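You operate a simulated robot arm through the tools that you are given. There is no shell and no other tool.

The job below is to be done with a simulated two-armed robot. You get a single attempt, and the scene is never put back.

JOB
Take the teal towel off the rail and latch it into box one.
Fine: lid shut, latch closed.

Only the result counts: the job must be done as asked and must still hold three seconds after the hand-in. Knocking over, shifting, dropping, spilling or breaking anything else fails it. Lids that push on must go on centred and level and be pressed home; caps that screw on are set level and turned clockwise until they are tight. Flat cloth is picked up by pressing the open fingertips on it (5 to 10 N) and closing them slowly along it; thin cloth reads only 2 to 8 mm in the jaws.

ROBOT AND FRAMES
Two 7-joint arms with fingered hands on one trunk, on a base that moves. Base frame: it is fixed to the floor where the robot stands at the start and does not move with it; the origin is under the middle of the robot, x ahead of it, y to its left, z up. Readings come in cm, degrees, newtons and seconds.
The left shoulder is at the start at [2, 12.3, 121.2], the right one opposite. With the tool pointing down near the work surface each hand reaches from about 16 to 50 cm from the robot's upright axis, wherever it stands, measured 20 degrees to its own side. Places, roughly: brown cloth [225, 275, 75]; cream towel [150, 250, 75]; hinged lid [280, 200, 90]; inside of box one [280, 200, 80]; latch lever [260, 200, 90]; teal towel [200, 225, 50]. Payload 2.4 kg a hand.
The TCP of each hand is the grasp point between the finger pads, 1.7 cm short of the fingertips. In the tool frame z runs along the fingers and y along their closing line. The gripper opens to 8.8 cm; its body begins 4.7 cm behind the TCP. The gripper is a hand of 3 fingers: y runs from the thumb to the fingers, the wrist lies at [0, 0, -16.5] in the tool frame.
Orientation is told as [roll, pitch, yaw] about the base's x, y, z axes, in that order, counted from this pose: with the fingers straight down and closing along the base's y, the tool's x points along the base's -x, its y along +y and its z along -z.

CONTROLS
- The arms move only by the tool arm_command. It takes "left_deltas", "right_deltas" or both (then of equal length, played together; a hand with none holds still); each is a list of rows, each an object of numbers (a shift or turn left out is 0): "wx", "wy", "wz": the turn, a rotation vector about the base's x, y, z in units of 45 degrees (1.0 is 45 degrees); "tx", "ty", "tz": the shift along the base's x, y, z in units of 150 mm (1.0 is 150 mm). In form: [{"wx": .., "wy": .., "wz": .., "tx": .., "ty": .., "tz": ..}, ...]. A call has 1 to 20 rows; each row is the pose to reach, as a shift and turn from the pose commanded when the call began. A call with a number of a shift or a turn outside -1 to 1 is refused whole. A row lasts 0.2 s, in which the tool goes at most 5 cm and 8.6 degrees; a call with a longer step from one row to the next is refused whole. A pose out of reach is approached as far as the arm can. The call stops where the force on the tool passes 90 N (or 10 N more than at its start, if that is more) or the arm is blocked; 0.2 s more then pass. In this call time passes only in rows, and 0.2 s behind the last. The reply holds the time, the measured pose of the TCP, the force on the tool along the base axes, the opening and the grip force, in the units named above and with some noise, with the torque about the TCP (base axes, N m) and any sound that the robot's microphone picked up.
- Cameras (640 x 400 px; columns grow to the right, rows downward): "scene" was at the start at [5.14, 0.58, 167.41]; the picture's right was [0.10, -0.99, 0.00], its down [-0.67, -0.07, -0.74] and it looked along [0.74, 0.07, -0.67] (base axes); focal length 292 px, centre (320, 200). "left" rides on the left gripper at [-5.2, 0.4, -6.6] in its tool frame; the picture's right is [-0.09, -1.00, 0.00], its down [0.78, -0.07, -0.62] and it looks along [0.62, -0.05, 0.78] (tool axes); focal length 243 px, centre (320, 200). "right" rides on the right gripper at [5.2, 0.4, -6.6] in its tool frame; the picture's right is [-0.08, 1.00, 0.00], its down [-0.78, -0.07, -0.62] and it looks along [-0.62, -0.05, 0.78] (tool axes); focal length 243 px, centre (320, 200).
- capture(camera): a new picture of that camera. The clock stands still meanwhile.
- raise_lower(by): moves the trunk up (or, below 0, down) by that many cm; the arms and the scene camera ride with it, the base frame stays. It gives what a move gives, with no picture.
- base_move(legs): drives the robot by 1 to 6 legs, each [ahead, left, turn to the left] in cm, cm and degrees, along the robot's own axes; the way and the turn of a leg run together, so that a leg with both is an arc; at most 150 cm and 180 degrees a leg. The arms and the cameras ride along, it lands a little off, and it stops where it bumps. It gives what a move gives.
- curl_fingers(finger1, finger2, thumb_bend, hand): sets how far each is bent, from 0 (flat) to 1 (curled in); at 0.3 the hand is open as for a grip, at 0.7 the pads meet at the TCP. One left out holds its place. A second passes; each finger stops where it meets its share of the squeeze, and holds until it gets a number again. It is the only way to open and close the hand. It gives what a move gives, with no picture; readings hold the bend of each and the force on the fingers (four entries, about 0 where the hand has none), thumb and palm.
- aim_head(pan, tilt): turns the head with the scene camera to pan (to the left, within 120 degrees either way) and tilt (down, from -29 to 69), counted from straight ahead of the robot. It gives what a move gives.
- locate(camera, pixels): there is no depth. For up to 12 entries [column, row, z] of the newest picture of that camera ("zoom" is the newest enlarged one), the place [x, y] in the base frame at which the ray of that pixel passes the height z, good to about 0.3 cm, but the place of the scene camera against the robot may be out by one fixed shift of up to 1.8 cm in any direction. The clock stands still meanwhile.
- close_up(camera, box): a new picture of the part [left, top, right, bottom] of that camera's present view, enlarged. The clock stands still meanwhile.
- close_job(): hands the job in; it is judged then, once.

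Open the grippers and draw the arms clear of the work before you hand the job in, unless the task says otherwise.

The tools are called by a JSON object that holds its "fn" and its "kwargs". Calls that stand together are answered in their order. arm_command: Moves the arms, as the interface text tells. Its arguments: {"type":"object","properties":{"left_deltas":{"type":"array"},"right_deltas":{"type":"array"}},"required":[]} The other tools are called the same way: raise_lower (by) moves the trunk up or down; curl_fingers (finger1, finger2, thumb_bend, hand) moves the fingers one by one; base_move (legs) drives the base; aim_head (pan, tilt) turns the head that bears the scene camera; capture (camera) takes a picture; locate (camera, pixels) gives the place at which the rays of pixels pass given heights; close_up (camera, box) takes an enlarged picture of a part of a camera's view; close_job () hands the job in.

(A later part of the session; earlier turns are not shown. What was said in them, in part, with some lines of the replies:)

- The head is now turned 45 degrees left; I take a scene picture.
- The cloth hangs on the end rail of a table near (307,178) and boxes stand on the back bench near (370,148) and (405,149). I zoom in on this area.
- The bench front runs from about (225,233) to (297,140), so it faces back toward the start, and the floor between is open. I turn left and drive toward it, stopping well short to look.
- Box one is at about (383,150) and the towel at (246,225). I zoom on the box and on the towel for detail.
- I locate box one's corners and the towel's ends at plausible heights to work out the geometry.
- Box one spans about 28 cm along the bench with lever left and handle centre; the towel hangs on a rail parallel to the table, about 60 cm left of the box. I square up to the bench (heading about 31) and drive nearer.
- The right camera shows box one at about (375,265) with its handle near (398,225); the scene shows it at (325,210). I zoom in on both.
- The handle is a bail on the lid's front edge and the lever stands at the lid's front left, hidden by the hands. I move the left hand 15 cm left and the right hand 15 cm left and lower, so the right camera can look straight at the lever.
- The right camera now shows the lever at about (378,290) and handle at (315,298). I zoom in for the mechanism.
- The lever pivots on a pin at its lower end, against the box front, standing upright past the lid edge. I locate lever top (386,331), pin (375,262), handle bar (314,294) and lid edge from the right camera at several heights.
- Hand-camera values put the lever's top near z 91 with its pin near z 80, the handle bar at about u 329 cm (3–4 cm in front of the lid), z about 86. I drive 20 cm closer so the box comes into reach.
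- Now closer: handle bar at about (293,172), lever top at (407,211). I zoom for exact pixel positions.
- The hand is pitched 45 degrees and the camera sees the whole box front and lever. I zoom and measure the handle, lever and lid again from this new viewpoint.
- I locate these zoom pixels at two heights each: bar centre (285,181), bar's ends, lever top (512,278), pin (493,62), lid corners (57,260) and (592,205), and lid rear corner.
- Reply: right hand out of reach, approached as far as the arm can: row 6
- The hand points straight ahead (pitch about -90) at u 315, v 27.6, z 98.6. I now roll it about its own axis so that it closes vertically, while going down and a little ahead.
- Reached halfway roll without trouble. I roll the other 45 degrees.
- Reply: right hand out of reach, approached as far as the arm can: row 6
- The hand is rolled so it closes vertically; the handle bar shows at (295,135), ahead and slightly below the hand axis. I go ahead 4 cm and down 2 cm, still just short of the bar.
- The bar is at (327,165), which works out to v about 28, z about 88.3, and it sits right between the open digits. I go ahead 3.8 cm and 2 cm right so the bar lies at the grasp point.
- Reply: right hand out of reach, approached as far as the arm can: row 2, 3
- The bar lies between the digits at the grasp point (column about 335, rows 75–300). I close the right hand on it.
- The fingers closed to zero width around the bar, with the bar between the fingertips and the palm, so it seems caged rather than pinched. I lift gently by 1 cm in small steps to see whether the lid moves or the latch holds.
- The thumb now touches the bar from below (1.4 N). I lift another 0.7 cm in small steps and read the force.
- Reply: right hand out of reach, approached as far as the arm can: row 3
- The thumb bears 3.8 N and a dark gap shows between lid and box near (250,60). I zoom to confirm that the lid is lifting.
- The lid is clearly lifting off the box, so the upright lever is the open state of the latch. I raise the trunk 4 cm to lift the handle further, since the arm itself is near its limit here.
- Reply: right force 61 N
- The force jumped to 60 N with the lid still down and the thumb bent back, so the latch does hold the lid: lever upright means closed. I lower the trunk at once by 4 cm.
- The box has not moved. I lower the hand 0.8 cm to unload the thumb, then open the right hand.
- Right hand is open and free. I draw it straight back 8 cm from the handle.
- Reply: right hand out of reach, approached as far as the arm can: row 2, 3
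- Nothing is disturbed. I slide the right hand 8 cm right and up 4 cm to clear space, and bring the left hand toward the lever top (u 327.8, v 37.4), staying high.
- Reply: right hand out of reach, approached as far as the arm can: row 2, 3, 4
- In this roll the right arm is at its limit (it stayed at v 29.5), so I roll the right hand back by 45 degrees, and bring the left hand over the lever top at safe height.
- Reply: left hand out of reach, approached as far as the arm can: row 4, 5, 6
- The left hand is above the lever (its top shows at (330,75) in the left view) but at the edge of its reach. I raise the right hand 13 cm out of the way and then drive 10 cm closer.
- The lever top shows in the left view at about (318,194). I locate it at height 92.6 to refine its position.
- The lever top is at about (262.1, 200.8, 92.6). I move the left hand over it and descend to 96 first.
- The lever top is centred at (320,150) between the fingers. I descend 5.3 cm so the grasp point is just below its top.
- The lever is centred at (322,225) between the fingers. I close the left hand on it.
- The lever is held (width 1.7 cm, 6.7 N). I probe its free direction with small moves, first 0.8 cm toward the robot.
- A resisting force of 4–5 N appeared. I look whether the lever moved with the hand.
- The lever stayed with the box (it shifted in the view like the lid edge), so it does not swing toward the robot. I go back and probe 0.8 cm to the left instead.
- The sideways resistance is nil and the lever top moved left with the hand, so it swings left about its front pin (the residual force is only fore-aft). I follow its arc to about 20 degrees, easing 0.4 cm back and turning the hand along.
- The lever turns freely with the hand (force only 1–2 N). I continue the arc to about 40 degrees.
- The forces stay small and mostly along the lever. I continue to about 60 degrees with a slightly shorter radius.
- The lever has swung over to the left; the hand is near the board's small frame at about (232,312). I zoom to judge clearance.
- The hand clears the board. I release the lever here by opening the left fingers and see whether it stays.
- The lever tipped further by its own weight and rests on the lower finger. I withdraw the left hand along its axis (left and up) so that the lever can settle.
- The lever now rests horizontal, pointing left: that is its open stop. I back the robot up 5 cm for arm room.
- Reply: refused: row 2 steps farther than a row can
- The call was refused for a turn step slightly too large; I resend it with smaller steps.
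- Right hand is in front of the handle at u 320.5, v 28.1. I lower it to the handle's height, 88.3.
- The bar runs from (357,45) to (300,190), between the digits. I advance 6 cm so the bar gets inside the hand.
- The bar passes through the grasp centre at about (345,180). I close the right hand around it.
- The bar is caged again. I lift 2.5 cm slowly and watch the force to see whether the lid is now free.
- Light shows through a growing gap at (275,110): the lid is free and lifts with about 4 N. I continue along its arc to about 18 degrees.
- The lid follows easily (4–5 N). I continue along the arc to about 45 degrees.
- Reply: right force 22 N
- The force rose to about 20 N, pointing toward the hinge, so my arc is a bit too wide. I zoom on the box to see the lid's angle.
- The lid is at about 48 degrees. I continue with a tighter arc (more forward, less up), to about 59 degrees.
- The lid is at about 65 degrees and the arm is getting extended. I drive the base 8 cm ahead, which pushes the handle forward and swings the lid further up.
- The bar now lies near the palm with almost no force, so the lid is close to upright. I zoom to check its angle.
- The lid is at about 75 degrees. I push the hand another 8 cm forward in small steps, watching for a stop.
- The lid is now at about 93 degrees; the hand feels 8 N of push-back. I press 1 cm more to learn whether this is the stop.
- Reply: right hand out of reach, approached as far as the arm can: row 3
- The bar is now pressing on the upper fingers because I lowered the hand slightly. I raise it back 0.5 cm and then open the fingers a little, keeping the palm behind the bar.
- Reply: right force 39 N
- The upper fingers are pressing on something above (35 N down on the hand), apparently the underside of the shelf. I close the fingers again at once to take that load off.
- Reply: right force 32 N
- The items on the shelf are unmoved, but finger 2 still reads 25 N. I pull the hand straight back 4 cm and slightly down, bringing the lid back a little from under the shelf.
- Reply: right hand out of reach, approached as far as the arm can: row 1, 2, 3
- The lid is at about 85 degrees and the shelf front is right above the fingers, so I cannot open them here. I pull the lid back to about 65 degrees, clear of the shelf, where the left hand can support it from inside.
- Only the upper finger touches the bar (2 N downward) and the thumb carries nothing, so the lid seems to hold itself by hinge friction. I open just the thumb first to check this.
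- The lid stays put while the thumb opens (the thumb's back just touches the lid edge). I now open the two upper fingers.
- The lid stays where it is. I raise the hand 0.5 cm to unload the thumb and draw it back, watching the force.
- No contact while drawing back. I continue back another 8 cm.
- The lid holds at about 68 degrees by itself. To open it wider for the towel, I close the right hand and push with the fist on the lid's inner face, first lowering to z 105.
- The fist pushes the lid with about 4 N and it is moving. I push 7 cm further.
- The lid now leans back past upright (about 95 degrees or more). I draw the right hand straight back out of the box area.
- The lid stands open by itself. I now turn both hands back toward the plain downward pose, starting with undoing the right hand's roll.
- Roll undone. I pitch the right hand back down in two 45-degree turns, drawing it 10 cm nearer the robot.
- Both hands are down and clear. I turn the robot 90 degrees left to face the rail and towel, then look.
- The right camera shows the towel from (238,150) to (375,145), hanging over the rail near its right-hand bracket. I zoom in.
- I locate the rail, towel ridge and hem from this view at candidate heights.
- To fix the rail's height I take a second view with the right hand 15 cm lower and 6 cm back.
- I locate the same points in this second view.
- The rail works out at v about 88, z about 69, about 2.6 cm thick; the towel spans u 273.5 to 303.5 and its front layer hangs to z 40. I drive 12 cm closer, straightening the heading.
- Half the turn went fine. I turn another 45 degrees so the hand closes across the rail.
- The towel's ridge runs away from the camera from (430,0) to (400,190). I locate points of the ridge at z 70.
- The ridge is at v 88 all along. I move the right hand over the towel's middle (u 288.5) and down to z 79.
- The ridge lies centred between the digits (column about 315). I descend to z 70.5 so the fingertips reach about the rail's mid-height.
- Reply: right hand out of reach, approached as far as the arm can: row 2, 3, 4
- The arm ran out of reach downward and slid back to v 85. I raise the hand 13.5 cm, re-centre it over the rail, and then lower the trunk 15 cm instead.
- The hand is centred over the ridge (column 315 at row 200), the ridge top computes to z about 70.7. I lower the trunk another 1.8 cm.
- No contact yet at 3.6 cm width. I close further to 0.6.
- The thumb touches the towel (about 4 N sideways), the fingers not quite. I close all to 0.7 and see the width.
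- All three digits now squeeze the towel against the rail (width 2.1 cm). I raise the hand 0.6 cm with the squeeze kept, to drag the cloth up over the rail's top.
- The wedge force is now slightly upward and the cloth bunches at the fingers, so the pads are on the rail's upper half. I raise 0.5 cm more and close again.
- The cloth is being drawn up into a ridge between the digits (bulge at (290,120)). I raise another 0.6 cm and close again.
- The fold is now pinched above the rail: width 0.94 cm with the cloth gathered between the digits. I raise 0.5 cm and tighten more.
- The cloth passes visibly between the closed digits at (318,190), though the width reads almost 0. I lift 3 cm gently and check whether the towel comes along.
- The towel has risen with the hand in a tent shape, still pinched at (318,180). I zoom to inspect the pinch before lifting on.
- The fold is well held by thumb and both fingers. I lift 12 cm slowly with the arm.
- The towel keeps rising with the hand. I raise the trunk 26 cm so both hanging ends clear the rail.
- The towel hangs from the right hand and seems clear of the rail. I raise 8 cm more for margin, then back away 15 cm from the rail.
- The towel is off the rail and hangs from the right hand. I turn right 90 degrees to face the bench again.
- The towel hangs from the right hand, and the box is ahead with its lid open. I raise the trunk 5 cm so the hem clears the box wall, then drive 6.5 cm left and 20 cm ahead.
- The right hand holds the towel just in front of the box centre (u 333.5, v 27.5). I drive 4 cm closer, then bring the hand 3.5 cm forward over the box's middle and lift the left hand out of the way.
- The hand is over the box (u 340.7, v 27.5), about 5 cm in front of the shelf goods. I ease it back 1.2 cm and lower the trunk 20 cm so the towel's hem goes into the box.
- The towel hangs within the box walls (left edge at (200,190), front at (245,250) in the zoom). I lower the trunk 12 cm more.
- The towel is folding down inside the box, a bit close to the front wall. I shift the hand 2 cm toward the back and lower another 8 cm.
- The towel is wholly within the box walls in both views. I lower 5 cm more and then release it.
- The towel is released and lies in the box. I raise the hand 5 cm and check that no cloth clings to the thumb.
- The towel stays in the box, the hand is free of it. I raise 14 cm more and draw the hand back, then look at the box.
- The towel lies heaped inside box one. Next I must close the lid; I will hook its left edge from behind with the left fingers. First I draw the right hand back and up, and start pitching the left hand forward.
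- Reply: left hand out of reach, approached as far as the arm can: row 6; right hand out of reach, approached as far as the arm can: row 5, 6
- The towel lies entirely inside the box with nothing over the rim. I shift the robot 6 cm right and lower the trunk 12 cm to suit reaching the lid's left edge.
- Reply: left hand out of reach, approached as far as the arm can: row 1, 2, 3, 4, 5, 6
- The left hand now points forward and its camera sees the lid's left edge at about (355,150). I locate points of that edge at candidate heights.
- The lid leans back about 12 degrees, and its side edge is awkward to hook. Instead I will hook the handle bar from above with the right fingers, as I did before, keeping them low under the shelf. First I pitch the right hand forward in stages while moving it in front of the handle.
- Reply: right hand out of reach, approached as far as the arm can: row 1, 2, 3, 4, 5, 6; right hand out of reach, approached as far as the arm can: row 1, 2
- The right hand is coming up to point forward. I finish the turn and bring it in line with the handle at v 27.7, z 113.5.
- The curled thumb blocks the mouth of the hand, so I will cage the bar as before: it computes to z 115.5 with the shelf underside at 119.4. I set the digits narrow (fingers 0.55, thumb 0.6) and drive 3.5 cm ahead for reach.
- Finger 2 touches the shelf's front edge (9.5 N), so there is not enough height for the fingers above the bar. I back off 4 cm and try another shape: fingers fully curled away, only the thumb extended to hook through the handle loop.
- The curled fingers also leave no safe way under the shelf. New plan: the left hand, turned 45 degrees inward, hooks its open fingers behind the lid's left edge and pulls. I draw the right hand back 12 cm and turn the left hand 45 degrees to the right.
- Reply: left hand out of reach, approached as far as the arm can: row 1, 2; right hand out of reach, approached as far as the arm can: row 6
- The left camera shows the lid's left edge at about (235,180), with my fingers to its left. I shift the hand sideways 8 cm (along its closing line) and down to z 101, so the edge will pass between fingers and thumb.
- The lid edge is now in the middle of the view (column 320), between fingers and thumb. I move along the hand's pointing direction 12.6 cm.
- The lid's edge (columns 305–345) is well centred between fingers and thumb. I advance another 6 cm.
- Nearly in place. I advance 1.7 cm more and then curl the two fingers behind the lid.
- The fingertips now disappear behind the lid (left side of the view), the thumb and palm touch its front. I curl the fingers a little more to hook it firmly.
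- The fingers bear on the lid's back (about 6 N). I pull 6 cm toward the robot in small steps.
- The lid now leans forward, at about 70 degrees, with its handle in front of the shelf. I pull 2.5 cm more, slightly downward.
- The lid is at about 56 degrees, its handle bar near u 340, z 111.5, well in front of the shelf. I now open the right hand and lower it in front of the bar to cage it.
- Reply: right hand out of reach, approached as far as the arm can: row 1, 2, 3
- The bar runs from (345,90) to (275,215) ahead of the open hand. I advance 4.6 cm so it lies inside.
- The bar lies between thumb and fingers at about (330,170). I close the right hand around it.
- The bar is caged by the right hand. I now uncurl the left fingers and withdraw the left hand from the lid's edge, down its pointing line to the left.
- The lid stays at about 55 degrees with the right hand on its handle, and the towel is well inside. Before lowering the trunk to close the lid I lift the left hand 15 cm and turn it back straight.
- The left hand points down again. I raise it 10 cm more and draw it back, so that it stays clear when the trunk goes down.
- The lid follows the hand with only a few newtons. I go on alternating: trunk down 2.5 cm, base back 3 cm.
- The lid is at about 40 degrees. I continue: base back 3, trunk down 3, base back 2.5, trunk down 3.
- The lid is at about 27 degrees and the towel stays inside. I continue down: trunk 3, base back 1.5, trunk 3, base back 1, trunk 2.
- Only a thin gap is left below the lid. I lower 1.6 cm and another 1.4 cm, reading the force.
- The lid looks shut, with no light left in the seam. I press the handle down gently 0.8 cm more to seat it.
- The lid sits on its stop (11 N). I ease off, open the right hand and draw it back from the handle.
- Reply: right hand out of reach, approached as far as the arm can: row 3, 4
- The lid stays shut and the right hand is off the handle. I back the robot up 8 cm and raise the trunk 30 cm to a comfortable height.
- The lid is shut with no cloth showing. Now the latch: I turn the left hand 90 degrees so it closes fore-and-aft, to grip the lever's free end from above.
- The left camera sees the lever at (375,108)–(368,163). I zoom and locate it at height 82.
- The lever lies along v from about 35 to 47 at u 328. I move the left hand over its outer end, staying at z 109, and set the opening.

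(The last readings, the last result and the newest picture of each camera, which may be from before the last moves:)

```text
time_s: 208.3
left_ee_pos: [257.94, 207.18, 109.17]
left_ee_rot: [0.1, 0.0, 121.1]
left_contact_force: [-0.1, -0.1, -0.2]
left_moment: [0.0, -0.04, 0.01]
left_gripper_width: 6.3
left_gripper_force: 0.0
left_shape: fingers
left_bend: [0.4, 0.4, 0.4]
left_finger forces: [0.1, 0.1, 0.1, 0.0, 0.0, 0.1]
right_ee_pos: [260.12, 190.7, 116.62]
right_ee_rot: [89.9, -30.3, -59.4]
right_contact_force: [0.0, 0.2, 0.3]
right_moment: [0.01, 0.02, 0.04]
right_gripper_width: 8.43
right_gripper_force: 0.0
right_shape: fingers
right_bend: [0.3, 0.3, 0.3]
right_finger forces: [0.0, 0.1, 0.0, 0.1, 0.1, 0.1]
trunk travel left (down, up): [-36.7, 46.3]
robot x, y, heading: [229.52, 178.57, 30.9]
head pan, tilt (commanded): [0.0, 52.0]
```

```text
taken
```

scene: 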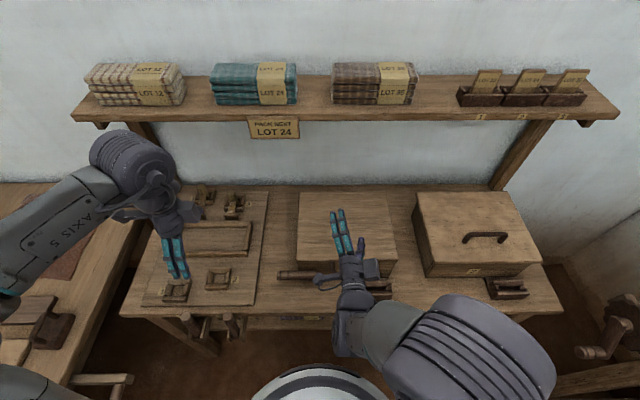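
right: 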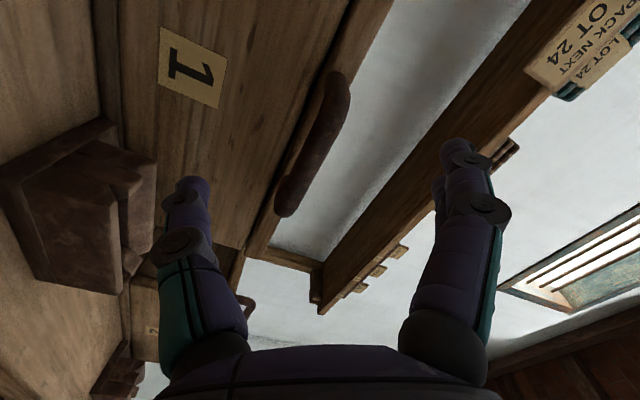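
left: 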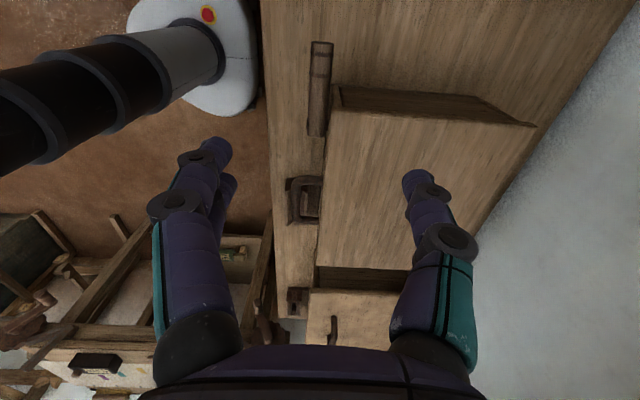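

The lever is at column 320, aligned with the closing centre. I descend to z 90.

{"fn": "arm_command", "kwargs": {"left_deltas": [{"tz": -0.25}, {"tz": -0.5}, {"tz": -0.75}, {"tz": -1.0}]}}

{"fn": "arm_command", "kwargs": {"left_deltas": [{"tz": -0.15}, {"tz": -0.28}]}}

{"fn": "capture", "kwargs": {"camera": "left"}}

```text
time_s: 209.3
left_ee_pos: [257.94, 207.23, 94.43]
left_ee_rot: [0.0, 0.0, 121.2]
left_contact_force: [0.2, 0.5, 0.1]
left_moment: [0.01, -0.04, 0.0]
left_gripper_width: 6.27
left_gripper_force: 0.0
left_shape: fingers
left_bend: [0.4, 0.4, 0.4]
left_finger forces: [0.0, 0.0, 0.0, 0.0, 0.0, 0.1]
right_ee_pos: [260.0, 190.77, 116.54]
right_ee_rot: [89.8, -30.4, -59.3]
right_contact_force: [-0.8, 0.1, 0.3]
right_moment: [0.0, 0.01, -0.01]
right_gripper_width: 8.4
right_gripper_force: 0.1
right_shape: fingers
right_bend: [0.3, 0.3, 0.3]
right_finger forces: [0.0, 0.1, 0.0, 0.1, 0.0, 0.0]
trunk travel left (down, up): [-36.7, 46.3]
robot x, y, heading: [229.45, 178.49, 31.2]
head pan, tilt (commanded): [0.0, 52.0]
```

```text
time_s: 209.9
left_ee_pos: [257.95, 207.26, 90.27]
left_ee_rot: [0.0, 0.0, 121.1]
left_contact_force: [-1.1, -0.5, 0.5]
left_moment: [-0.01, 0.01, 0.01]
left_gripper_width: 6.3
left_gripper_force: 0.2
left_shape: fingers
left_bend: [0.4, 0.4, 0.4]
left_finger forces: [0.1, 0.1, 0.2, 0.0, 0.0, 0.0]
right_ee_pos: [260.12, 190.73, 116.57]
right_ee_rot: [89.8, -30.3, -59.4]
right_contact_force: [0.7, -0.6, 0.0]
right_moment: [-0.04, -0.01, -0.03]
right_gripper_width: 8.4
right_gripper_force: 0.1
right_shape: fingers
right_bend: [0.3, 0.3, 0.3]
right_finger forces: [0.0, 0.0, 0.0, 0.0, 0.1, 0.0]
trunk travel left (down, up): [-36.7, 46.3]
robot x, y, heading: [229.44, 178.49, 31.1]
head pan, tilt (commanded): [0.0, 52.0]
```

```text
taken
```

left: 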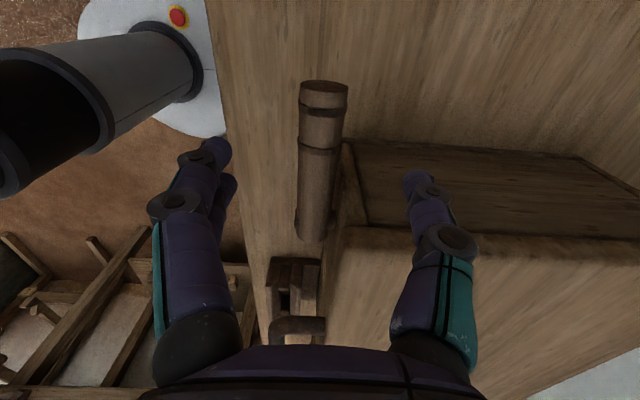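

The lever (columns 300–347) is centred between fingers and thumb, which are clear of the box side. I descend to z 82.3.

{"fn": "arm_command", "kwargs": {"left_deltas": [{"tz": -0.14}, {"tz": -0.28}, {"tz": -0.42}, {"tz": -0.53}]}}

{"fn": "capture", "kwargs": {"camera": "left"}}

```text
time_s: 210.9
left_ee_pos: [257.91, 207.21, 82.14]
left_ee_rot: [0.0, 0.1, 121.1]
left_contact_force: [-0.5, 0.1, 0.5]
left_moment: [-0.02, 0.03, -0.02]
left_gripper_width: 6.3
left_gripper_force: 0.0
left_shape: fingers
left_bend: [0.4, 0.4, 0.4]
left_finger forces: [0.1, 0.0, 0.0, 0.1, 0.0, 0.1]
right_ee_pos: [259.97, 190.78, 116.51]
right_ee_rot: [90.0, -30.3, -59.5]
right_contact_force: [-0.5, 0.3, -0.6]
right_moment: [0.03, 0.0, 0.0]
right_gripper_width: 8.42
right_gripper_force: 0.1
right_shape: fingers
right_bend: [0.3, 0.3, 0.3]
right_finger forces: [0.0, 0.0, 0.0, 0.0, 0.0, 0.1]
trunk travel left (down, up): [-36.7, 46.3]
robot x, y, heading: [229.5, 178.99, 31.0]
head pan, tilt (commanded): [0.0, 52.0]
```

```text
taken
```

left: 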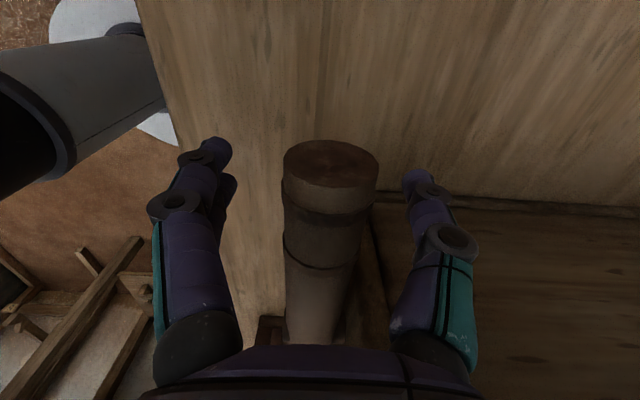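

The lever's end lies between the digits (tip at (330,155)). I close the left hand on it.

{"fn": "curl_fingers", "kwargs": {"hand": "left", "finger1": 0.7, "finger2": 0.7, "thumb_bend": 0.7}}

{"fn": "capture", "kwargs": {"camera": "left"}}

```text
time_s: 211.9
left_ee_pos: [257.97, 207.33, 82.22]
left_ee_rot: [0.1, 0.1, 121.1]
left_contact_force: [3.5, 1.8, -0.8]
left_moment: [-0.02, 0.02, 0.02]
left_gripper_width: 0.23
left_gripper_force: 2.0
left_shape: fingers
left_bend: [0.7, 0.7, 0.68]
left_finger forces: [0.1, 0.0, 0.1, 0.1, 3.4, 0.0]
right_ee_pos: [259.99, 190.78, 116.61]
right_ee_rot: [89.9, -30.3, -59.4]
right_contact_force: [-0.1, 0.4, -0.4]
right_moment: [0.0, 0.03, 0.0]
right_gripper_width: 8.41
right_gripper_force: 0.1
right_shape: fingers
right_bend: [0.3, 0.3, 0.3]
right_finger forces: [0.1, 0.0, 0.0, 0.0, 0.0, 0.0]
trunk travel left (down, up): [-36.7, 46.3]
robot x, y, heading: [229.04, 178.34, 31.2]
head pan, tilt (commanded): [0.0, 52.0]
```

```text
taken
```

left: 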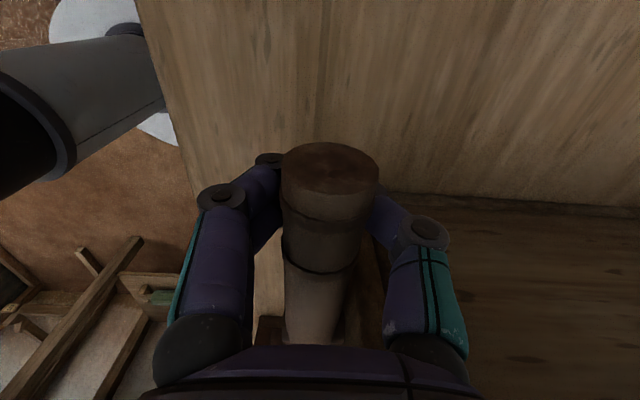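

The digits closed just beneath the lever (width 0.2), so it rests caged on the fingertips, which suits lifting it. I raise it along its arc to about 45 degrees.

{"fn": "arm_command", "kwargs": {"left_deltas": [{"tx": -0.02, "ty": 0.035, "tz": 0.0}, {"tx": -0.041, "ty": 0.069, "tz": 0.02}, {"tx": -0.048, "ty": 0.08, "tz": 0.07}, {"tx": -0.0515, "ty": 0.0857, "tz": 0.12}, {"tx": -0.05, "ty": 0.083, "tz": 0.18}, {"tx": -0.046, "ty": 0.077, "tz": 0.247}, {"tx": -0.036, "ty": 0.06, "tz": 0.305}, {"tx": -0.024, "ty": 0.04, "tz": 0.36}]}}

{"fn": "capture", "kwargs": {"camera": "left"}}

{"fn": "close_up", "kwargs": {"camera": "scene", "box": [220, 180, 420, 320]}}

```text
time_s: 213.7
left_ee_pos: [257.57, 207.74, 87.67]
left_ee_rot: [0.1, 0.0, 121.2]
left_contact_force: [0.0, 1.3, -1.4]
left_moment: [0.01, 0.01, -0.02]
left_gripper_width: 0.0
left_gripper_force: 0.3
left_shape: fingers
left_bend: [0.7, 0.7, 0.7]
left_finger forces: [0.0, 0.2, 0.0, 0.0, 0.2, 0.1]
right_ee_pos: [259.99, 190.71, 116.55]
right_ee_rot: [89.9, -30.2, -59.5]
right_contact_force: [0.1, -0.5, -0.5]
right_moment: [0.01, 0.03, 0.0]
right_gripper_width: 8.4
right_gripper_force: 0.0
right_shape: fingers
right_bend: [0.3, 0.3, 0.3]
right_finger forces: [0.1, 0.0, 0.0, 0.0, 0.1, 0.1]
trunk travel left (down, up): [-36.7, 46.3]
robot x, y, heading: [229.52, 178.32, 31.0]
head pan, tilt (commanded): [0.0, 52.0]
```

```text
taken
```

left: 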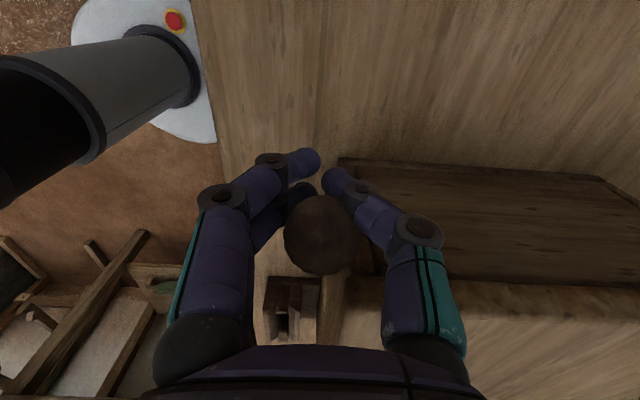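

```text
2.86 times, centred on (320, 250) of scene
```

zoom: 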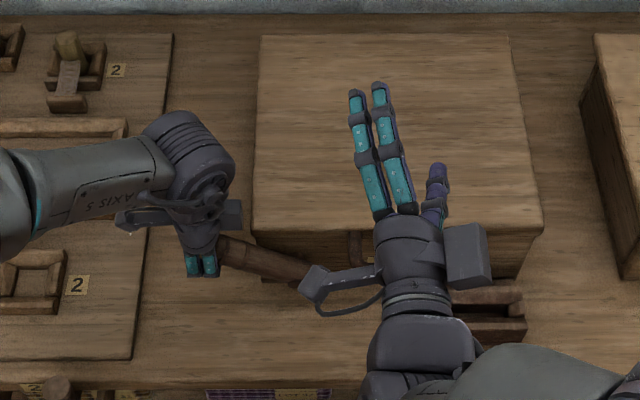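

The lever is rising, its end now seen at (320,235). I go on along the arc toward upright, watching the force.

{"fn": "arm_command", "kwargs": {"left_deltas": [{"tx": 0.017, "ty": -0.029, "tz": 0.053}, {"tx": 0.038, "ty": -0.063, "tz": 0.103}, {"tx": 0.06, "ty": -0.1, "tz": 0.147}, {"tx": 0.086, "ty": -0.143, "tz": 0.183}, {"tx": 0.113, "ty": -0.189, "tz": 0.21}]}}

{"fn": "capture", "kwargs": {"camera": "left"}}

{"fn": "close_up", "kwargs": {"camera": "scene", "box": [220, 180, 420, 320]}}

```text
time_s: 214.9
left_ee_pos: [259.15, 204.88, 90.83]
left_ee_rot: [0.1, 0.0, 121.2]
left_contact_force: [0.2, -0.7, -0.1]
left_moment: [0.02, 0.0, 0.02]
left_gripper_width: 0.0
left_gripper_force: 0.1
left_shape: fingers
left_bend: [0.7, 0.7, 0.7]
left_finger forces: [0.1, 0.2, 0.0, 0.0, 0.0, 0.0]
right_ee_pos: [260.01, 190.81, 116.54]
right_ee_rot: [89.9, -30.3, -59.5]
right_contact_force: [0.6, -0.5, 0.1]
right_moment: [-0.02, 0.02, 0.02]
right_gripper_width: 8.39
right_gripper_force: 0.0
right_shape: fingers
right_bend: [0.3, 0.3, 0.3]
right_finger forces: [0.0, 0.0, 0.2, 0.0, 0.0, 0.1]
trunk travel left (down, up): [-36.7, 46.3]
robot x, y, heading: [229.5, 178.46, 30.9]
head pan, tilt (commanded): [0.0, 52.0]
```

```text
taken
```

left: 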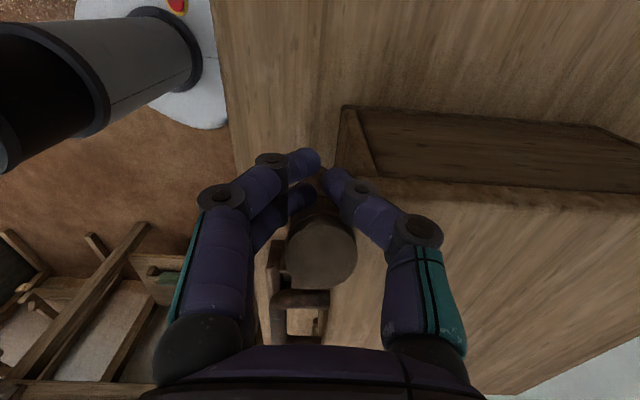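

```text
2.86 times, centred on (320, 250) of scene
```

zoom: 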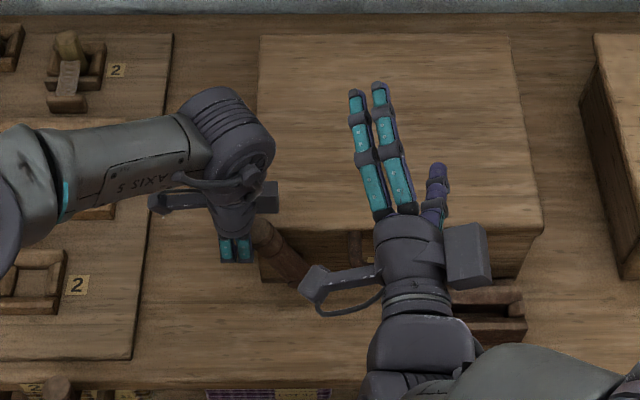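

The lever is about 65 degrees up, its end at (320,255). I push it further right in small steps.

{"fn": "arm_command", "kwargs": {"left_deltas": [{"tx": 0.027, "ty": -0.046, "tz": 0.015}, {"tx": 0.055, "ty": -0.091, "tz": 0.025}, {"tx": 0.082, "ty": -0.137, "tz": 0.03}, {"tx": 0.103, "ty": -0.171, "tz": 0.03}]}}

{"fn": "capture", "kwargs": {"camera": "left"}}

{"fn": "close_up", "kwargs": {"camera": "scene", "box": [220, 180, 420, 320]}}

```text
time_s: 215.9
left_ee_pos: [260.74, 202.48, 91.17]
left_ee_rot: [0.1, 0.0, 121.2]
left_contact_force: [-3.9, 6.0, 2.0]
left_moment: [0.1, 0.05, -0.04]
left_gripper_width: 0.0
left_gripper_force: 3.4
left_shape: fingers
left_bend: [0.7, 0.69, 0.7]
left_finger forces: [0.1, 6.9, 0.0, 0.0, 0.0, 0.0]
right_ee_pos: [260.03, 190.88, 116.54]
right_ee_rot: [89.9, -30.5, -59.4]
right_contact_force: [0.0, -0.2, -0.2]
right_moment: [0.0, 0.02, 0.01]
right_gripper_width: 8.43
right_gripper_force: 0.1
right_shape: fingers
right_bend: [0.3, 0.3, 0.3]
right_finger forces: [0.0, 0.1, 0.0, 0.0, 0.0, 0.0]
trunk travel left (down, up): [-36.7, 46.3]
robot x, y, heading: [229.21, 178.48, 31.2]
head pan, tilt (commanded): [0.0, 52.0]
```

```text
taken
```

left: 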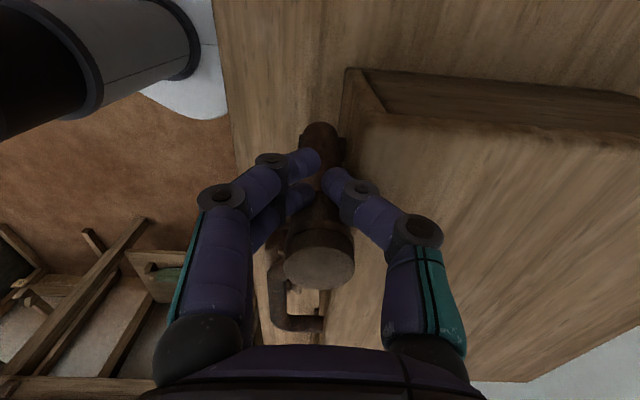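

```text
2.86 times, centred on (320, 250) of scene
```

zoom: 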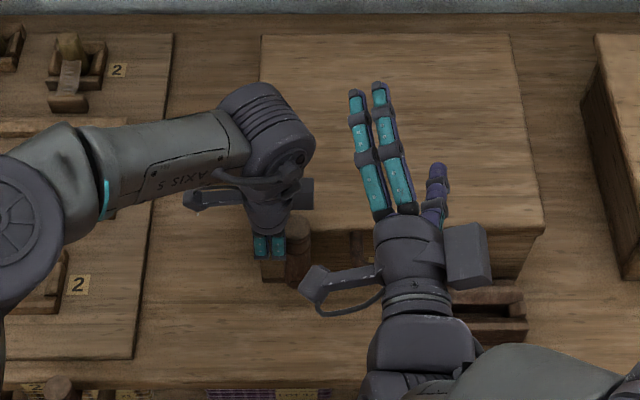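

A resistance of 7 N appeared and the lever looks upright. I draw the left hand away to the left and up, and look whether the lever stays.

{"fn": "arm_command", "kwargs": {"left_deltas": [{"tx": -0.05, "ty": 0.086}, {"tx": -0.1, "ty": 0.17}, {"tx": -0.155, "ty": 0.257}, {"tx": -0.155, "ty": 0.257, "tz": 0.2}, {"tx": -0.155, "ty": 0.257, "tz": 0.4}, {"tx": -0.155, "ty": 0.257, "tz": 0.6}]}}

{"fn": "capture", "kwargs": {"camera": "left"}}

{"fn": "close_up", "kwargs": {"camera": "scene", "box": [220, 180, 420, 320]}}

```text
time_s: 217.3
left_ee_pos: [258.52, 206.13, 100.39]
left_ee_rot: [0.1, 0.0, 121.0]
left_contact_force: [0.5, 0.6, 0.2]
left_moment: [0.03, -0.03, -0.03]
left_gripper_width: 0.0
left_gripper_force: 0.0
left_shape: fingers
left_bend: [0.7, 0.7, 0.7]
left_finger forces: [0.1, 0.0, 0.1, 0.0, 0.0, 0.0]
right_ee_pos: [259.92, 190.73, 116.52]
right_ee_rot: [89.9, -30.2, -59.5]
right_contact_force: [-0.5, -0.7, 0.9]
right_moment: [-0.02, -0.02, -0.01]
right_gripper_width: 8.41
right_gripper_force: 0.0
right_shape: fingers
right_bend: [0.3, 0.3, 0.3]
right_finger forces: [0.0, 0.1, 0.0, 0.0, 0.0, 0.0]
trunk travel left (down, up): [-36.7, 46.3]
robot x, y, heading: [229.3, 178.19, 31.0]
head pan, tilt (commanded): [0.0, 52.0]
```

```text
taken
```

left: 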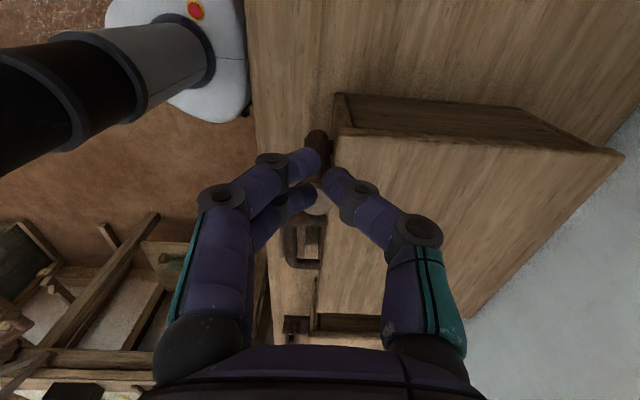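

```text
2.86 times, centred on (320, 250) of scene
```

zoom: 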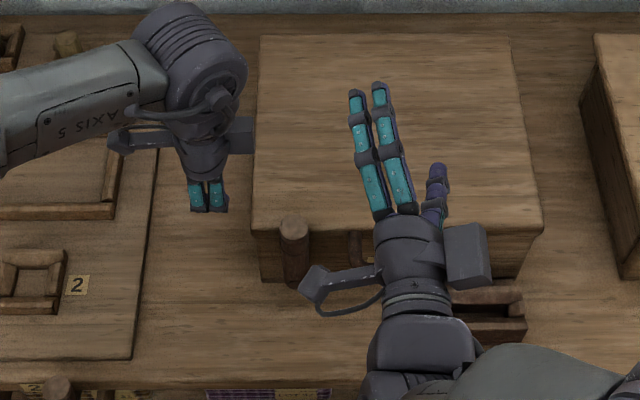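

The lever stands upright by itself. To compare its angle with the start, I lift the left hand further away and view the lever top from its camera.

{"fn": "arm_command", "kwargs": {"left_deltas": [{"tx": -0.06, "ty": 0.1, "tz": 0.2}, {"tx": -0.12, "ty": 0.2, "tz": 0.4}, {"tx": -0.18, "ty": 0.3, "tz": 0.6}, {"tx": -0.22, "ty": 0.37, "tz": 0.8}]}}

{"fn": "curl_fingers", "kwargs": {"hand": "left", "finger1": 0.3, "finger2": 0.3, "thumb_bend": 0.3}}

{"fn": "capture", "kwargs": {"camera": "left"}}

{"fn": "close_up", "kwargs": {"camera": "left", "box": [250, 60, 450, 260]}}

```text
time_s: 218.3
left_ee_pos: [254.97, 211.74, 112.21]
left_ee_rot: [0.2, 0.0, 121.0]
left_contact_force: [-0.4, -0.1, 0.2]
left_moment: [0.02, 0.0, 0.02]
left_gripper_width: 0.01
left_gripper_force: 0.3
left_shape: fingers
left_bend: [0.7, 0.7, 0.7]
left_finger forces: [0.1, 0.0, 0.0, 0.1, 0.0, 0.1]
right_ee_pos: [259.91, 190.7, 116.45]
right_ee_rot: [89.8, -30.3, -59.5]
right_contact_force: [0.4, -0.3, 0.6]
right_moment: [0.03, 0.0, 0.0]
right_gripper_width: 8.39
right_gripper_force: 0.1
right_shape: fingers
right_bend: [0.3, 0.3, 0.3]
right_finger forces: [0.0, 0.0, 0.0, 0.0, 0.0, 0.0]
trunk travel left (down, up): [-36.7, 46.3]
robot x, y, heading: [229.34, 178.13, 31.2]
head pan, tilt (commanded): [0.0, 52.0]
```

```text
time_s: 219.3
left_ee_pos: [255.01, 211.63, 112.16]
left_ee_rot: [0.1, 0.0, 121.1]
left_contact_force: [-0.1, 0.9, -0.2]
left_moment: [0.02, -0.03, -0.02]
left_gripper_width: 8.41
left_gripper_force: 0.1
left_shape: fingers
left_bend: [0.3, 0.3, 0.3]
left_finger forces: [0.0, 0.0, 0.0, 0.0, 0.1, 0.0]
right_ee_pos: [259.91, 190.69, 116.5]
right_ee_rot: [89.9, -30.3, -59.5]
right_contact_force: [0.6, -0.4, 0.2]
right_moment: [0.01, 0.02, 0.01]
right_gripper_width: 8.43
right_gripper_force: 0.0
right_shape: fingers
right_bend: [0.3, 0.3, 0.3]
right_finger forces: [0.0, 0.0, 0.0, 0.0, 0.0, 0.1]
trunk travel left (down, up): [-36.7, 46.3]
robot x, y, heading: [229.88, 178.91, 31.0]
head pan, tilt (commanded): [0.0, 52.0]
```

```text
taken
```

left: 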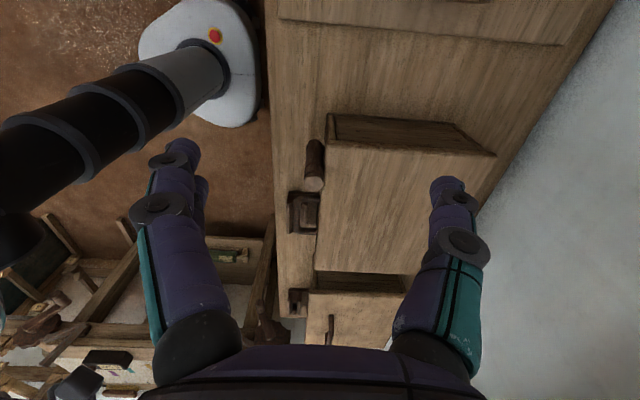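

```text
2.00 times, centred on (350, 160) of left
```

zoom: 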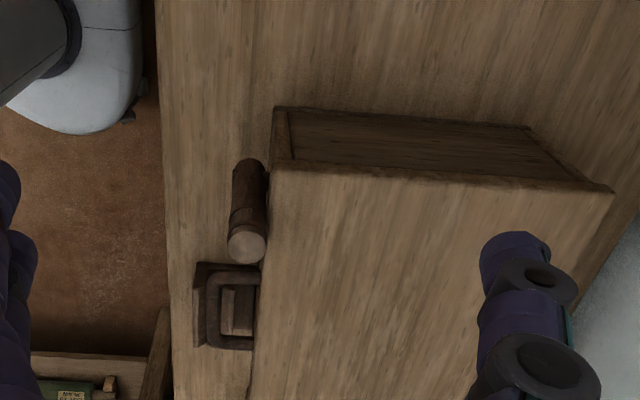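

I locate the lever's top (313.5,182) and foot (316,146) to compute its tilt.

{"fn": "locate", "kwargs": {"camera": "left", "pixels": [[313.5, 182, 92.6], [313.5, 182, 93.5], [316, 146, 81], [316, 146, 82]]}}

{"fn": "close_up", "kwargs": {"camera": "scene", "box": [270, 220, 370, 300]}}

```text
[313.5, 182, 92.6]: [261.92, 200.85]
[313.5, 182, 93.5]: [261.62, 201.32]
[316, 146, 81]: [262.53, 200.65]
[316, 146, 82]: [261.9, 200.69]
```

```text
5.00 times, centred on (320, 260) of scene
```

zoom: 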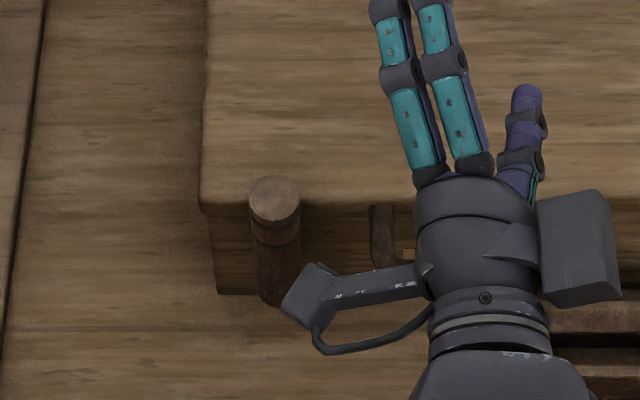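

The lever top is at (261.9, 200.9, 92.6), exactly where it stood latched at the start. To check the lid seam I lower the trunk 20 cm (left arm raised in compensation) and look at the box front with the right camera.

{"fn": "arm_command", "kwargs": {"left_deltas": [{"tz": 0.25, "tx": -0.1, "ty": -0.06}, {"tz": 0.5, "tx": -0.2, "ty": -0.12}, {"tz": 0.75, "tx": -0.3, "ty": -0.18}, {"tz": 0.95, "tx": -0.4, "ty": -0.24}]}}

{"fn": "raise_lower", "kwargs": {"by": -27}}

{"fn": "capture", "kwargs": {"camera": "right"}}

{"fn": "close_up", "kwargs": {"camera": "right", "box": [130, 0, 410, 260]}}

```text
time_s: 220.3
left_ee_pos: [248.88, 208.06, 126.46]
left_ee_rot: [0.1, 0.0, 121.1]
left_contact_force: [0.0, -0.1, 0.0]
left_moment: [0.02, 0.0, 0.02]
left_gripper_width: 8.4
left_gripper_force: 0.0
left_shape: fingers
left_bend: [0.3, 0.3, 0.3]
left_finger forces: [0.1, 0.0, 0.0, 0.0, 0.1, 0.0]
right_ee_pos: [259.9, 190.71, 116.64]
right_ee_rot: [90.1, -30.3, -59.5]
right_contact_force: [0.1, -0.1, -0.2]
right_moment: [0.02, 0.0, 0.01]
right_gripper_width: 8.41
right_gripper_force: 0.0
right_shape: fingers
right_bend: [0.3, 0.3, 0.3]
right_finger forces: [0.0, 0.0, 0.1, 0.0, 0.0, 0.0]
trunk travel left (down, up): [-36.7, 46.3]
robot x, y, heading: [229.5, 178.6, 30.7]
head pan, tilt (commanded): [0.0, 52.0]
```

```text
time_s: 223.0
left_ee_pos: [248.94, 208.07, 99.45]
left_ee_rot: [0.1, 0.0, 121.0]
left_contact_force: [0.2, -0.1, 0.4]
left_moment: [0.03, 0.0, -0.01]
left_gripper_width: 8.42
left_gripper_force: 0.2
left_shape: fingers
left_bend: [0.3, 0.3, 0.3]
left_finger forces: [0.0, 0.0, 0.1, 0.0, 0.1, 0.0]
right_ee_pos: [260.03, 190.68, 89.59]
right_ee_rot: [89.8, -30.4, -59.5]
right_contact_force: [1.1, 0.1, -0.4]
right_moment: [-0.02, -0.02, -0.01]
right_gripper_width: 8.38
right_gripper_force: 0.2
right_shape: fingers
right_bend: [0.3, 0.3, 0.3]
right_finger forces: [0.0, 0.0, 0.0, 0.0, 0.0, 0.1]
trunk travel left (down, up): [-9.7, 73.3]
robot x, y, heading: [229.38, 178.83, 31.1]
head pan, tilt (commanded): [0.0, 52.0]
```

```text
taken
```

right: 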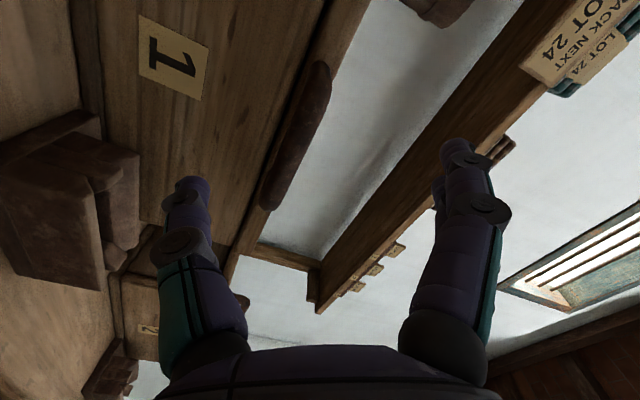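

```text
1.54 times, centred on (270, 130) of right
```

zoom: 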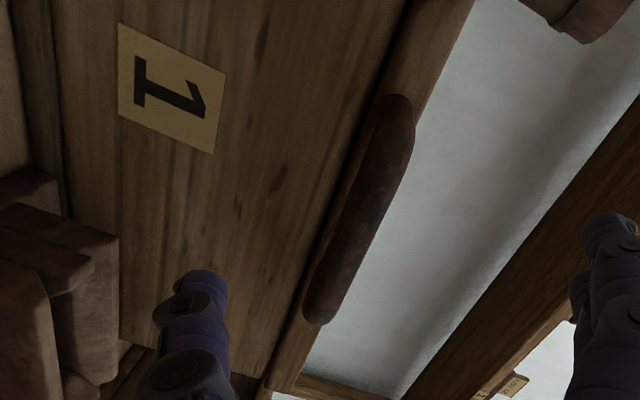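

The seam is tight and no cloth shows. As a last check of the latch I cage the handle again with the right hand and will tug it gently.

{"fn": "arm_command", "kwargs": {"right_deltas": [{"tz": -0.087}, {"tx": 0.12, "ty": 0.033, "tz": -0.087}, {"tx": 0.24, "ty": 0.067, "tz": -0.087}, {"tx": 0.36, "ty": 0.1, "tz": -0.087}]}}

{"fn": "curl_fingers", "kwargs": {"hand": "right", "finger1": 0.7, "finger2": 0.7, "thumb_bend": 0.7}}

{"fn": "arm_command", "kwargs": {"right_deltas": [{"tz": 0.03}, {"tz": 0.06}, {"tz": 0.09}, {"tz": 0.12}, {"tz": 0.147}]}}

{"fn": "capture", "kwargs": {"camera": "right"}}

```text
time_s: 224.0
left_ee_pos: [249.03, 208.11, 99.44]
left_ee_rot: [0.1, 0.0, 121.2]
left_contact_force: [0.2, -0.6, -0.9]
left_moment: [-0.01, -0.01, -0.01]
left_gripper_width: 8.39
left_gripper_force: 0.1
left_shape: fingers
left_bend: [0.3, 0.3, 0.3]
left_finger forces: [0.1, 0.1, 0.0, 0.0, 0.1, 0.0]
right_ee_pos: [265.38, 192.25, 88.3]
right_ee_rot: [89.9, -30.3, -59.5]
right_contact_force: [-0.8, -0.2, -0.1]
right_moment: [0.02, -0.01, 0.01]
right_gripper_width: 8.4
right_gripper_force: 0.0
right_shape: fingers
right_bend: [0.3, 0.3, 0.3]
right_finger forces: [0.0, 0.0, 0.1, 0.0, 0.0, 0.0]
trunk travel left (down, up): [-9.7, 73.3]
robot x, y, heading: [229.41, 178.26, 31.1]
head pan, tilt (commanded): [0.0, 52.0]
```

```text
time_s: 225.0
left_ee_pos: [249.07, 208.17, 99.44]
left_ee_rot: [0.0, 0.0, 121.1]
left_contact_force: [-0.2, -0.6, 0.2]
left_moment: [-0.03, 0.03, 0.01]
left_gripper_width: 8.44
left_gripper_force: 0.1
left_shape: fingers
left_bend: [0.3, 0.3, 0.3]
left_finger forces: [0.1, 0.1, 0.0, 0.0, 0.0, 0.0]
right_ee_pos: [265.43, 192.23, 88.23]
right_ee_rot: [89.9, -30.3, -59.6]
right_contact_force: [0.6, 0.3, 1.9]
right_moment: [0.0, -0.04, 0.0]
right_gripper_width: 0.01
right_gripper_force: 0.2
right_shape: fingers
right_bend: [0.69, 0.7, 0.7]
right_finger forces: [1.0, 0.1, 0.1, 0.0, 0.0, 0.1]
trunk travel left (down, up): [-9.7, 73.3]
robot x, y, heading: [229.82, 178.51, 31.0]
head pan, tilt (commanded): [0.0, 52.0]
```

```text
time_s: 226.2
left_ee_pos: [249.07, 208.08, 99.29]
left_ee_rot: [0.1, 0.2, 121.1]
left_contact_force: [0.2, 0.3, -0.7]
left_moment: [0.01, -0.01, 0.02]
left_gripper_width: 8.41
left_gripper_force: 0.0
left_shape: fingers
left_bend: [0.3, 0.3, 0.3]
left_finger forces: [0.0, 0.0, 0.0, 0.1, 0.0, 0.0]
right_ee_pos: [265.36, 192.36, 90.16]
right_ee_rot: [89.5, -30.3, -59.0]
right_contact_force: [-6.5, 9.6, -26.2]
right_moment: [0.56, 0.2, -0.05]
right_gripper_width: 1.28
right_gripper_force: 12.5
right_shape: fingers
right_bend: [0.7, 0.7, 0.64]
right_finger forces: [0.1, 0.1, 0.0, 0.0, 25.5, 0.1]
trunk travel left (down, up): [-9.7, 73.3]
robot x, y, heading: [229.41, 178.16, 31.2]
head pan, tilt (commanded): [0.0, 52.0]
```

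```text
taken
```

right: 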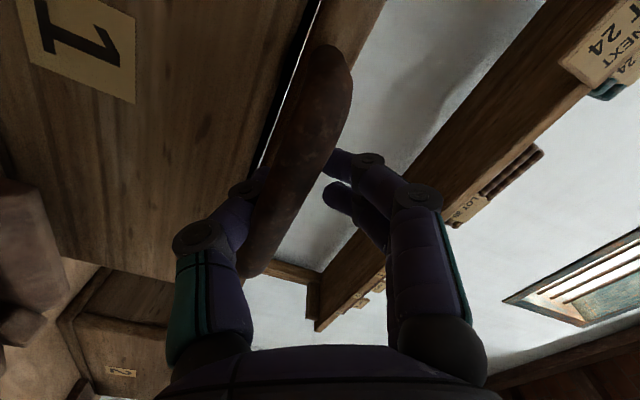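

The lid resists with 26 N and does not open: the latch is engaged, with only a hair of play. I lower the handle again and press it shut.

{"fn": "arm_command", "kwargs": {"right_deltas": [{"tz": -0.04}, {"tz": -0.08}, {"tz": -0.12}, {"tz": -0.147}, {"tz": -0.165}, {"tz": -0.185}]}}

{"fn": "capture", "kwargs": {"camera": "right"}}

```text
time_s: 227.6
left_ee_pos: [249.08, 208.01, 99.53]
left_ee_rot: [-0.1, 0.0, 121.0]
left_contact_force: [0.0, 0.3, -0.1]
left_moment: [0.02, -0.04, 0.02]
left_gripper_width: 8.4
left_gripper_force: 0.1
left_shape: fingers
left_bend: [0.3, 0.3, 0.3]
left_finger forces: [0.0, 0.1, 0.0, 0.0, 0.0, 0.1]
right_ee_pos: [265.33, 192.08, 87.81]
right_ee_rot: [90.2, -30.3, -59.6]
right_contact_force: [2.0, -2.5, 7.8]
right_moment: [0.12, 0.13, 0.03]
right_gripper_width: 0.48
right_gripper_force: 3.8
right_shape: fingers
right_bend: [0.67, 0.7, 0.7]
right_finger forces: [7.9, 0.0, 0.0, 0.0, 0.1, 0.1]
trunk travel left (down, up): [-9.7, 73.3]
robot x, y, heading: [229.48, 178.94, 31.0]
head pan, tilt (commanded): [0.0, 52.0]
```

```text
taken
```

right: 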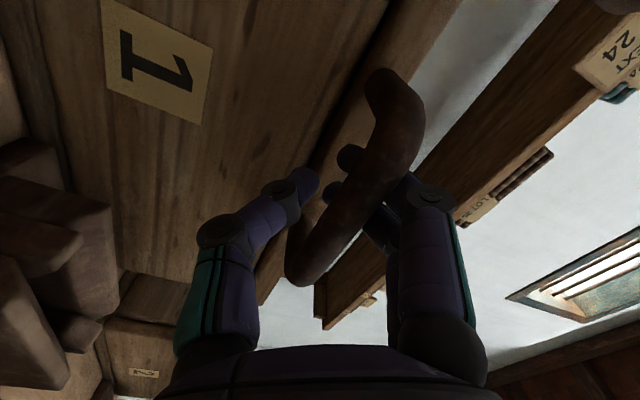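

Pressed shut with 8 N and no light in the seam. I ease off, open the right hand and draw it back.

{"fn": "arm_command", "kwargs": {"right_deltas": [{"tz": 0.02}, {"tz": 0.038}]}}

{"fn": "curl_fingers", "kwargs": {"hand": "right", "finger1": 0.3, "finger2": 0.3, "thumb_bend": 0.3}}

{"fn": "arm_command", "kwargs": {"right_deltas": [{"tx": -0.1, "ty": -0.06}, {"tx": -0.2, "ty": -0.12}, {"tx": -0.3, "ty": -0.18}]}}

{"fn": "base_move", "kwargs": {"legs": [[-25, 0, 0]]}}

{"fn": "raise_lower", "kwargs": {"by": 25}}

{"fn": "capture", "kwargs": {"camera": "scene"}}

{"fn": "close_up", "kwargs": {"camera": "scene", "box": [240, 120, 440, 270]}}

```text
time_s: 228.2
left_ee_pos: [249.06, 207.99, 99.53]
left_ee_rot: [0.1, -0.1, 121.1]
left_contact_force: [0.0, -0.2, -0.9]
left_moment: [0.0, -0.01, 0.02]
left_gripper_width: 8.44
left_gripper_force: 0.1
left_shape: fingers
left_bend: [0.3, 0.3, 0.3]
left_finger forces: [0.0, 0.0, 0.0, 0.0, 0.0, 0.0]
right_ee_pos: [265.33, 192.19, 88.21]
right_ee_rot: [89.8, -30.4, -59.4]
right_contact_force: [1.6, 0.0, 0.2]
right_moment: [0.03, 0.02, 0.0]
right_gripper_width: 0.03
right_gripper_force: 0.7
right_shape: fingers
right_bend: [0.69, 0.7, 0.7]
right_finger forces: [1.0, 0.0, 0.0, 0.1, 0.0, 0.0]
trunk travel left (down, up): [-9.7, 73.3]
robot x, y, heading: [229.23, 178.73, 31.0]
head pan, tilt (commanded): [0.0, 52.0]
```

```text
time_s: 229.2
left_ee_pos: [249.01, 208.06, 99.41]
left_ee_rot: [0.1, 0.0, 121.2]
left_contact_force: [-0.8, 0.1, 0.5]
left_moment: [0.04, 0.01, 0.0]
left_gripper_width: 8.42
left_gripper_force: 0.1
left_shape: fingers
left_bend: [0.3, 0.3, 0.3]
left_finger forces: [0.0, 0.0, 0.1, 0.1, 0.0, 0.1]
right_ee_pos: [265.41, 192.28, 88.25]
right_ee_rot: [89.9, -30.3, -59.4]
right_contact_force: [-0.8, 0.3, -0.9]
right_moment: [0.01, -0.03, 0.02]
right_gripper_width: 8.41
right_gripper_force: 0.1
right_shape: fingers
right_bend: [0.3, 0.3, 0.3]
right_finger forces: [0.1, 0.1, 0.1, 0.0, 0.0, 0.0]
trunk travel left (down, up): [-9.7, 73.3]
robot x, y, heading: [229.32, 178.2, 31.0]
head pan, tilt (commanded): [0.0, 52.0]
```

```text
time_s: 230.0
left_ee_pos: [249.04, 208.14, 99.44]
left_ee_rot: [0.0, 0.0, 121.1]
left_contact_force: [0.1, -0.8, 0.4]
left_moment: [0.01, -0.02, 0.0]
left_gripper_width: 8.42
left_gripper_force: 0.0
left_shape: fingers
left_bend: [0.3, 0.3, 0.3]
left_finger forces: [0.1, 0.0, 0.1, 0.1, 0.1, 0.0]
right_ee_pos: [261.23, 190.27, 88.3]
right_ee_rot: [89.9, -30.3, -59.5]
right_contact_force: [-0.3, 0.5, 0.1]
right_moment: [0.03, 0.0, -0.01]
right_gripper_width: 8.42
right_gripper_force: 0.1
right_shape: fingers
right_bend: [0.3, 0.3, 0.3]
right_finger forces: [0.1, 0.0, 0.0, 0.0, 0.0, 0.0]
right hand out of reach, approached as far as the arm can: row 3
trunk travel left (down, up): [-9.7, 73.3]
robot x, y, heading: [229.44, 178.39, 31.0]
head pan, tilt (commanded): [0.0, 52.0]
```

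```text
time_s: 231.9
left_ee_pos: [227.41, 195.16, 99.43]
left_ee_rot: [0.2, 0.0, 121.2]
left_contact_force: [0.6, 0.5, -0.3]
left_moment: [0.02, 0.0, 0.05]
left_gripper_width: 8.4
left_gripper_force: 0.1
left_shape: fingers
left_bend: [0.3, 0.3, 0.3]
left_finger forces: [0.0, 0.0, 0.0, 0.0, 0.0, 0.1]
right_ee_pos: [239.58, 177.45, 88.35]
right_ee_rot: [89.9, -30.3, -59.4]
right_contact_force: [0.6, -0.1, -0.5]
right_moment: [0.02, -0.01, -0.02]
right_gripper_width: 8.41
right_gripper_force: 0.1
right_shape: fingers
right_bend: [0.3, 0.3, 0.3]
right_finger forces: [0.0, 0.0, 0.0, 0.0, 0.1, 0.0]
trunk travel left (down, up): [-9.7, 73.3]
robot x, y, heading: [208.31, 165.52, 31.5]
head pan, tilt (commanded): [0.0, 52.0]
```

```text
time_s: 234.4
left_ee_pos: [227.39, 195.14, 124.49]
left_ee_rot: [0.2, -0.2, 121.2]
left_contact_force: [-1.1, -0.4, 0.1]
left_moment: [-0.01, 0.0, 0.01]
left_gripper_width: 8.4
left_gripper_force: 0.1
left_shape: fingers
left_bend: [0.3, 0.3, 0.3]
left_finger forces: [0.1, 0.0, 0.1, 0.1, 0.0, 0.1]
right_ee_pos: [239.52, 177.31, 113.33]
right_ee_rot: [89.9, -30.3, -59.4]
right_contact_force: [0.6, -0.6, -0.3]
right_moment: [0.01, 0.0, -0.02]
right_gripper_width: 8.4
right_gripper_force: 0.0
right_shape: fingers
right_bend: [0.3, 0.3, 0.3]
right_finger forces: [0.1, 0.1, 0.0, 0.0, 0.0, 0.1]
trunk travel left (down, up): [-34.7, 48.3]
robot x, y, heading: [208.0, 165.55, 31.1]
head pan, tilt (commanded): [0.0, 52.0]
```

```text
taken
```

scene: 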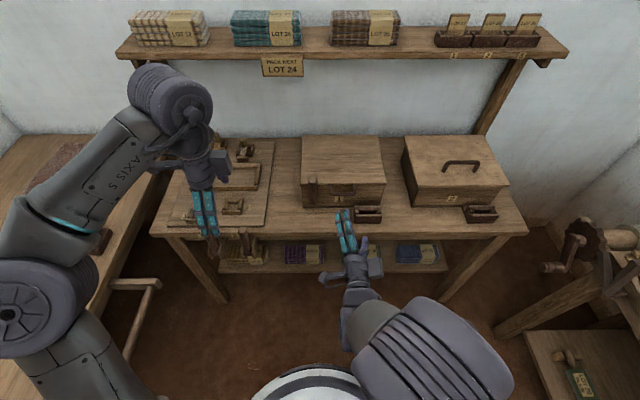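

```text
2.67 times, centred on (340, 195) of scene
```

zoom: 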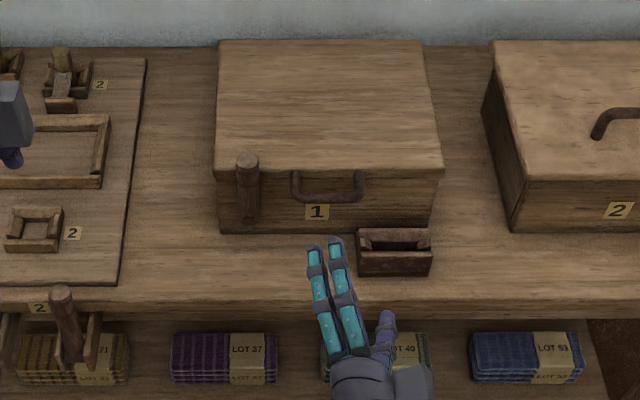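

The final view shows box one shut, its lever upright as at the start, the shelf goods and other items in place, and both hands open and clear of the work. I hand the job in.

{"fn": "close_job", "kwargs": {}}

```text
The job is handed in.
```

The teal towel is off the rail and inside box one, with the lid shut and the latch closed.

- **Towel:** I lifted it off the rail with the right hand and set it in the box. No cloth shows at the lid seam.
- **Lid:** I pulled it down and pressed it onto its stop, and no light shows through the seam.
- **Latch:** I swung the lever back upright, to the spot where it stood latched at the start. A tug on the handle with about 26 N did not open the lid, beyond a hair of play. I then pressed the lid shut again.

While opening the box I lifted the handle with about 60 N before I knew it was latched. The lid and box did not move. My fingers also pressed the shelf above the box, with up to about 38 N, and the goods on it stayed in place.

Both hands are open and drawn back clear. In the last picture nothing else on the bench or shelf looked moved.
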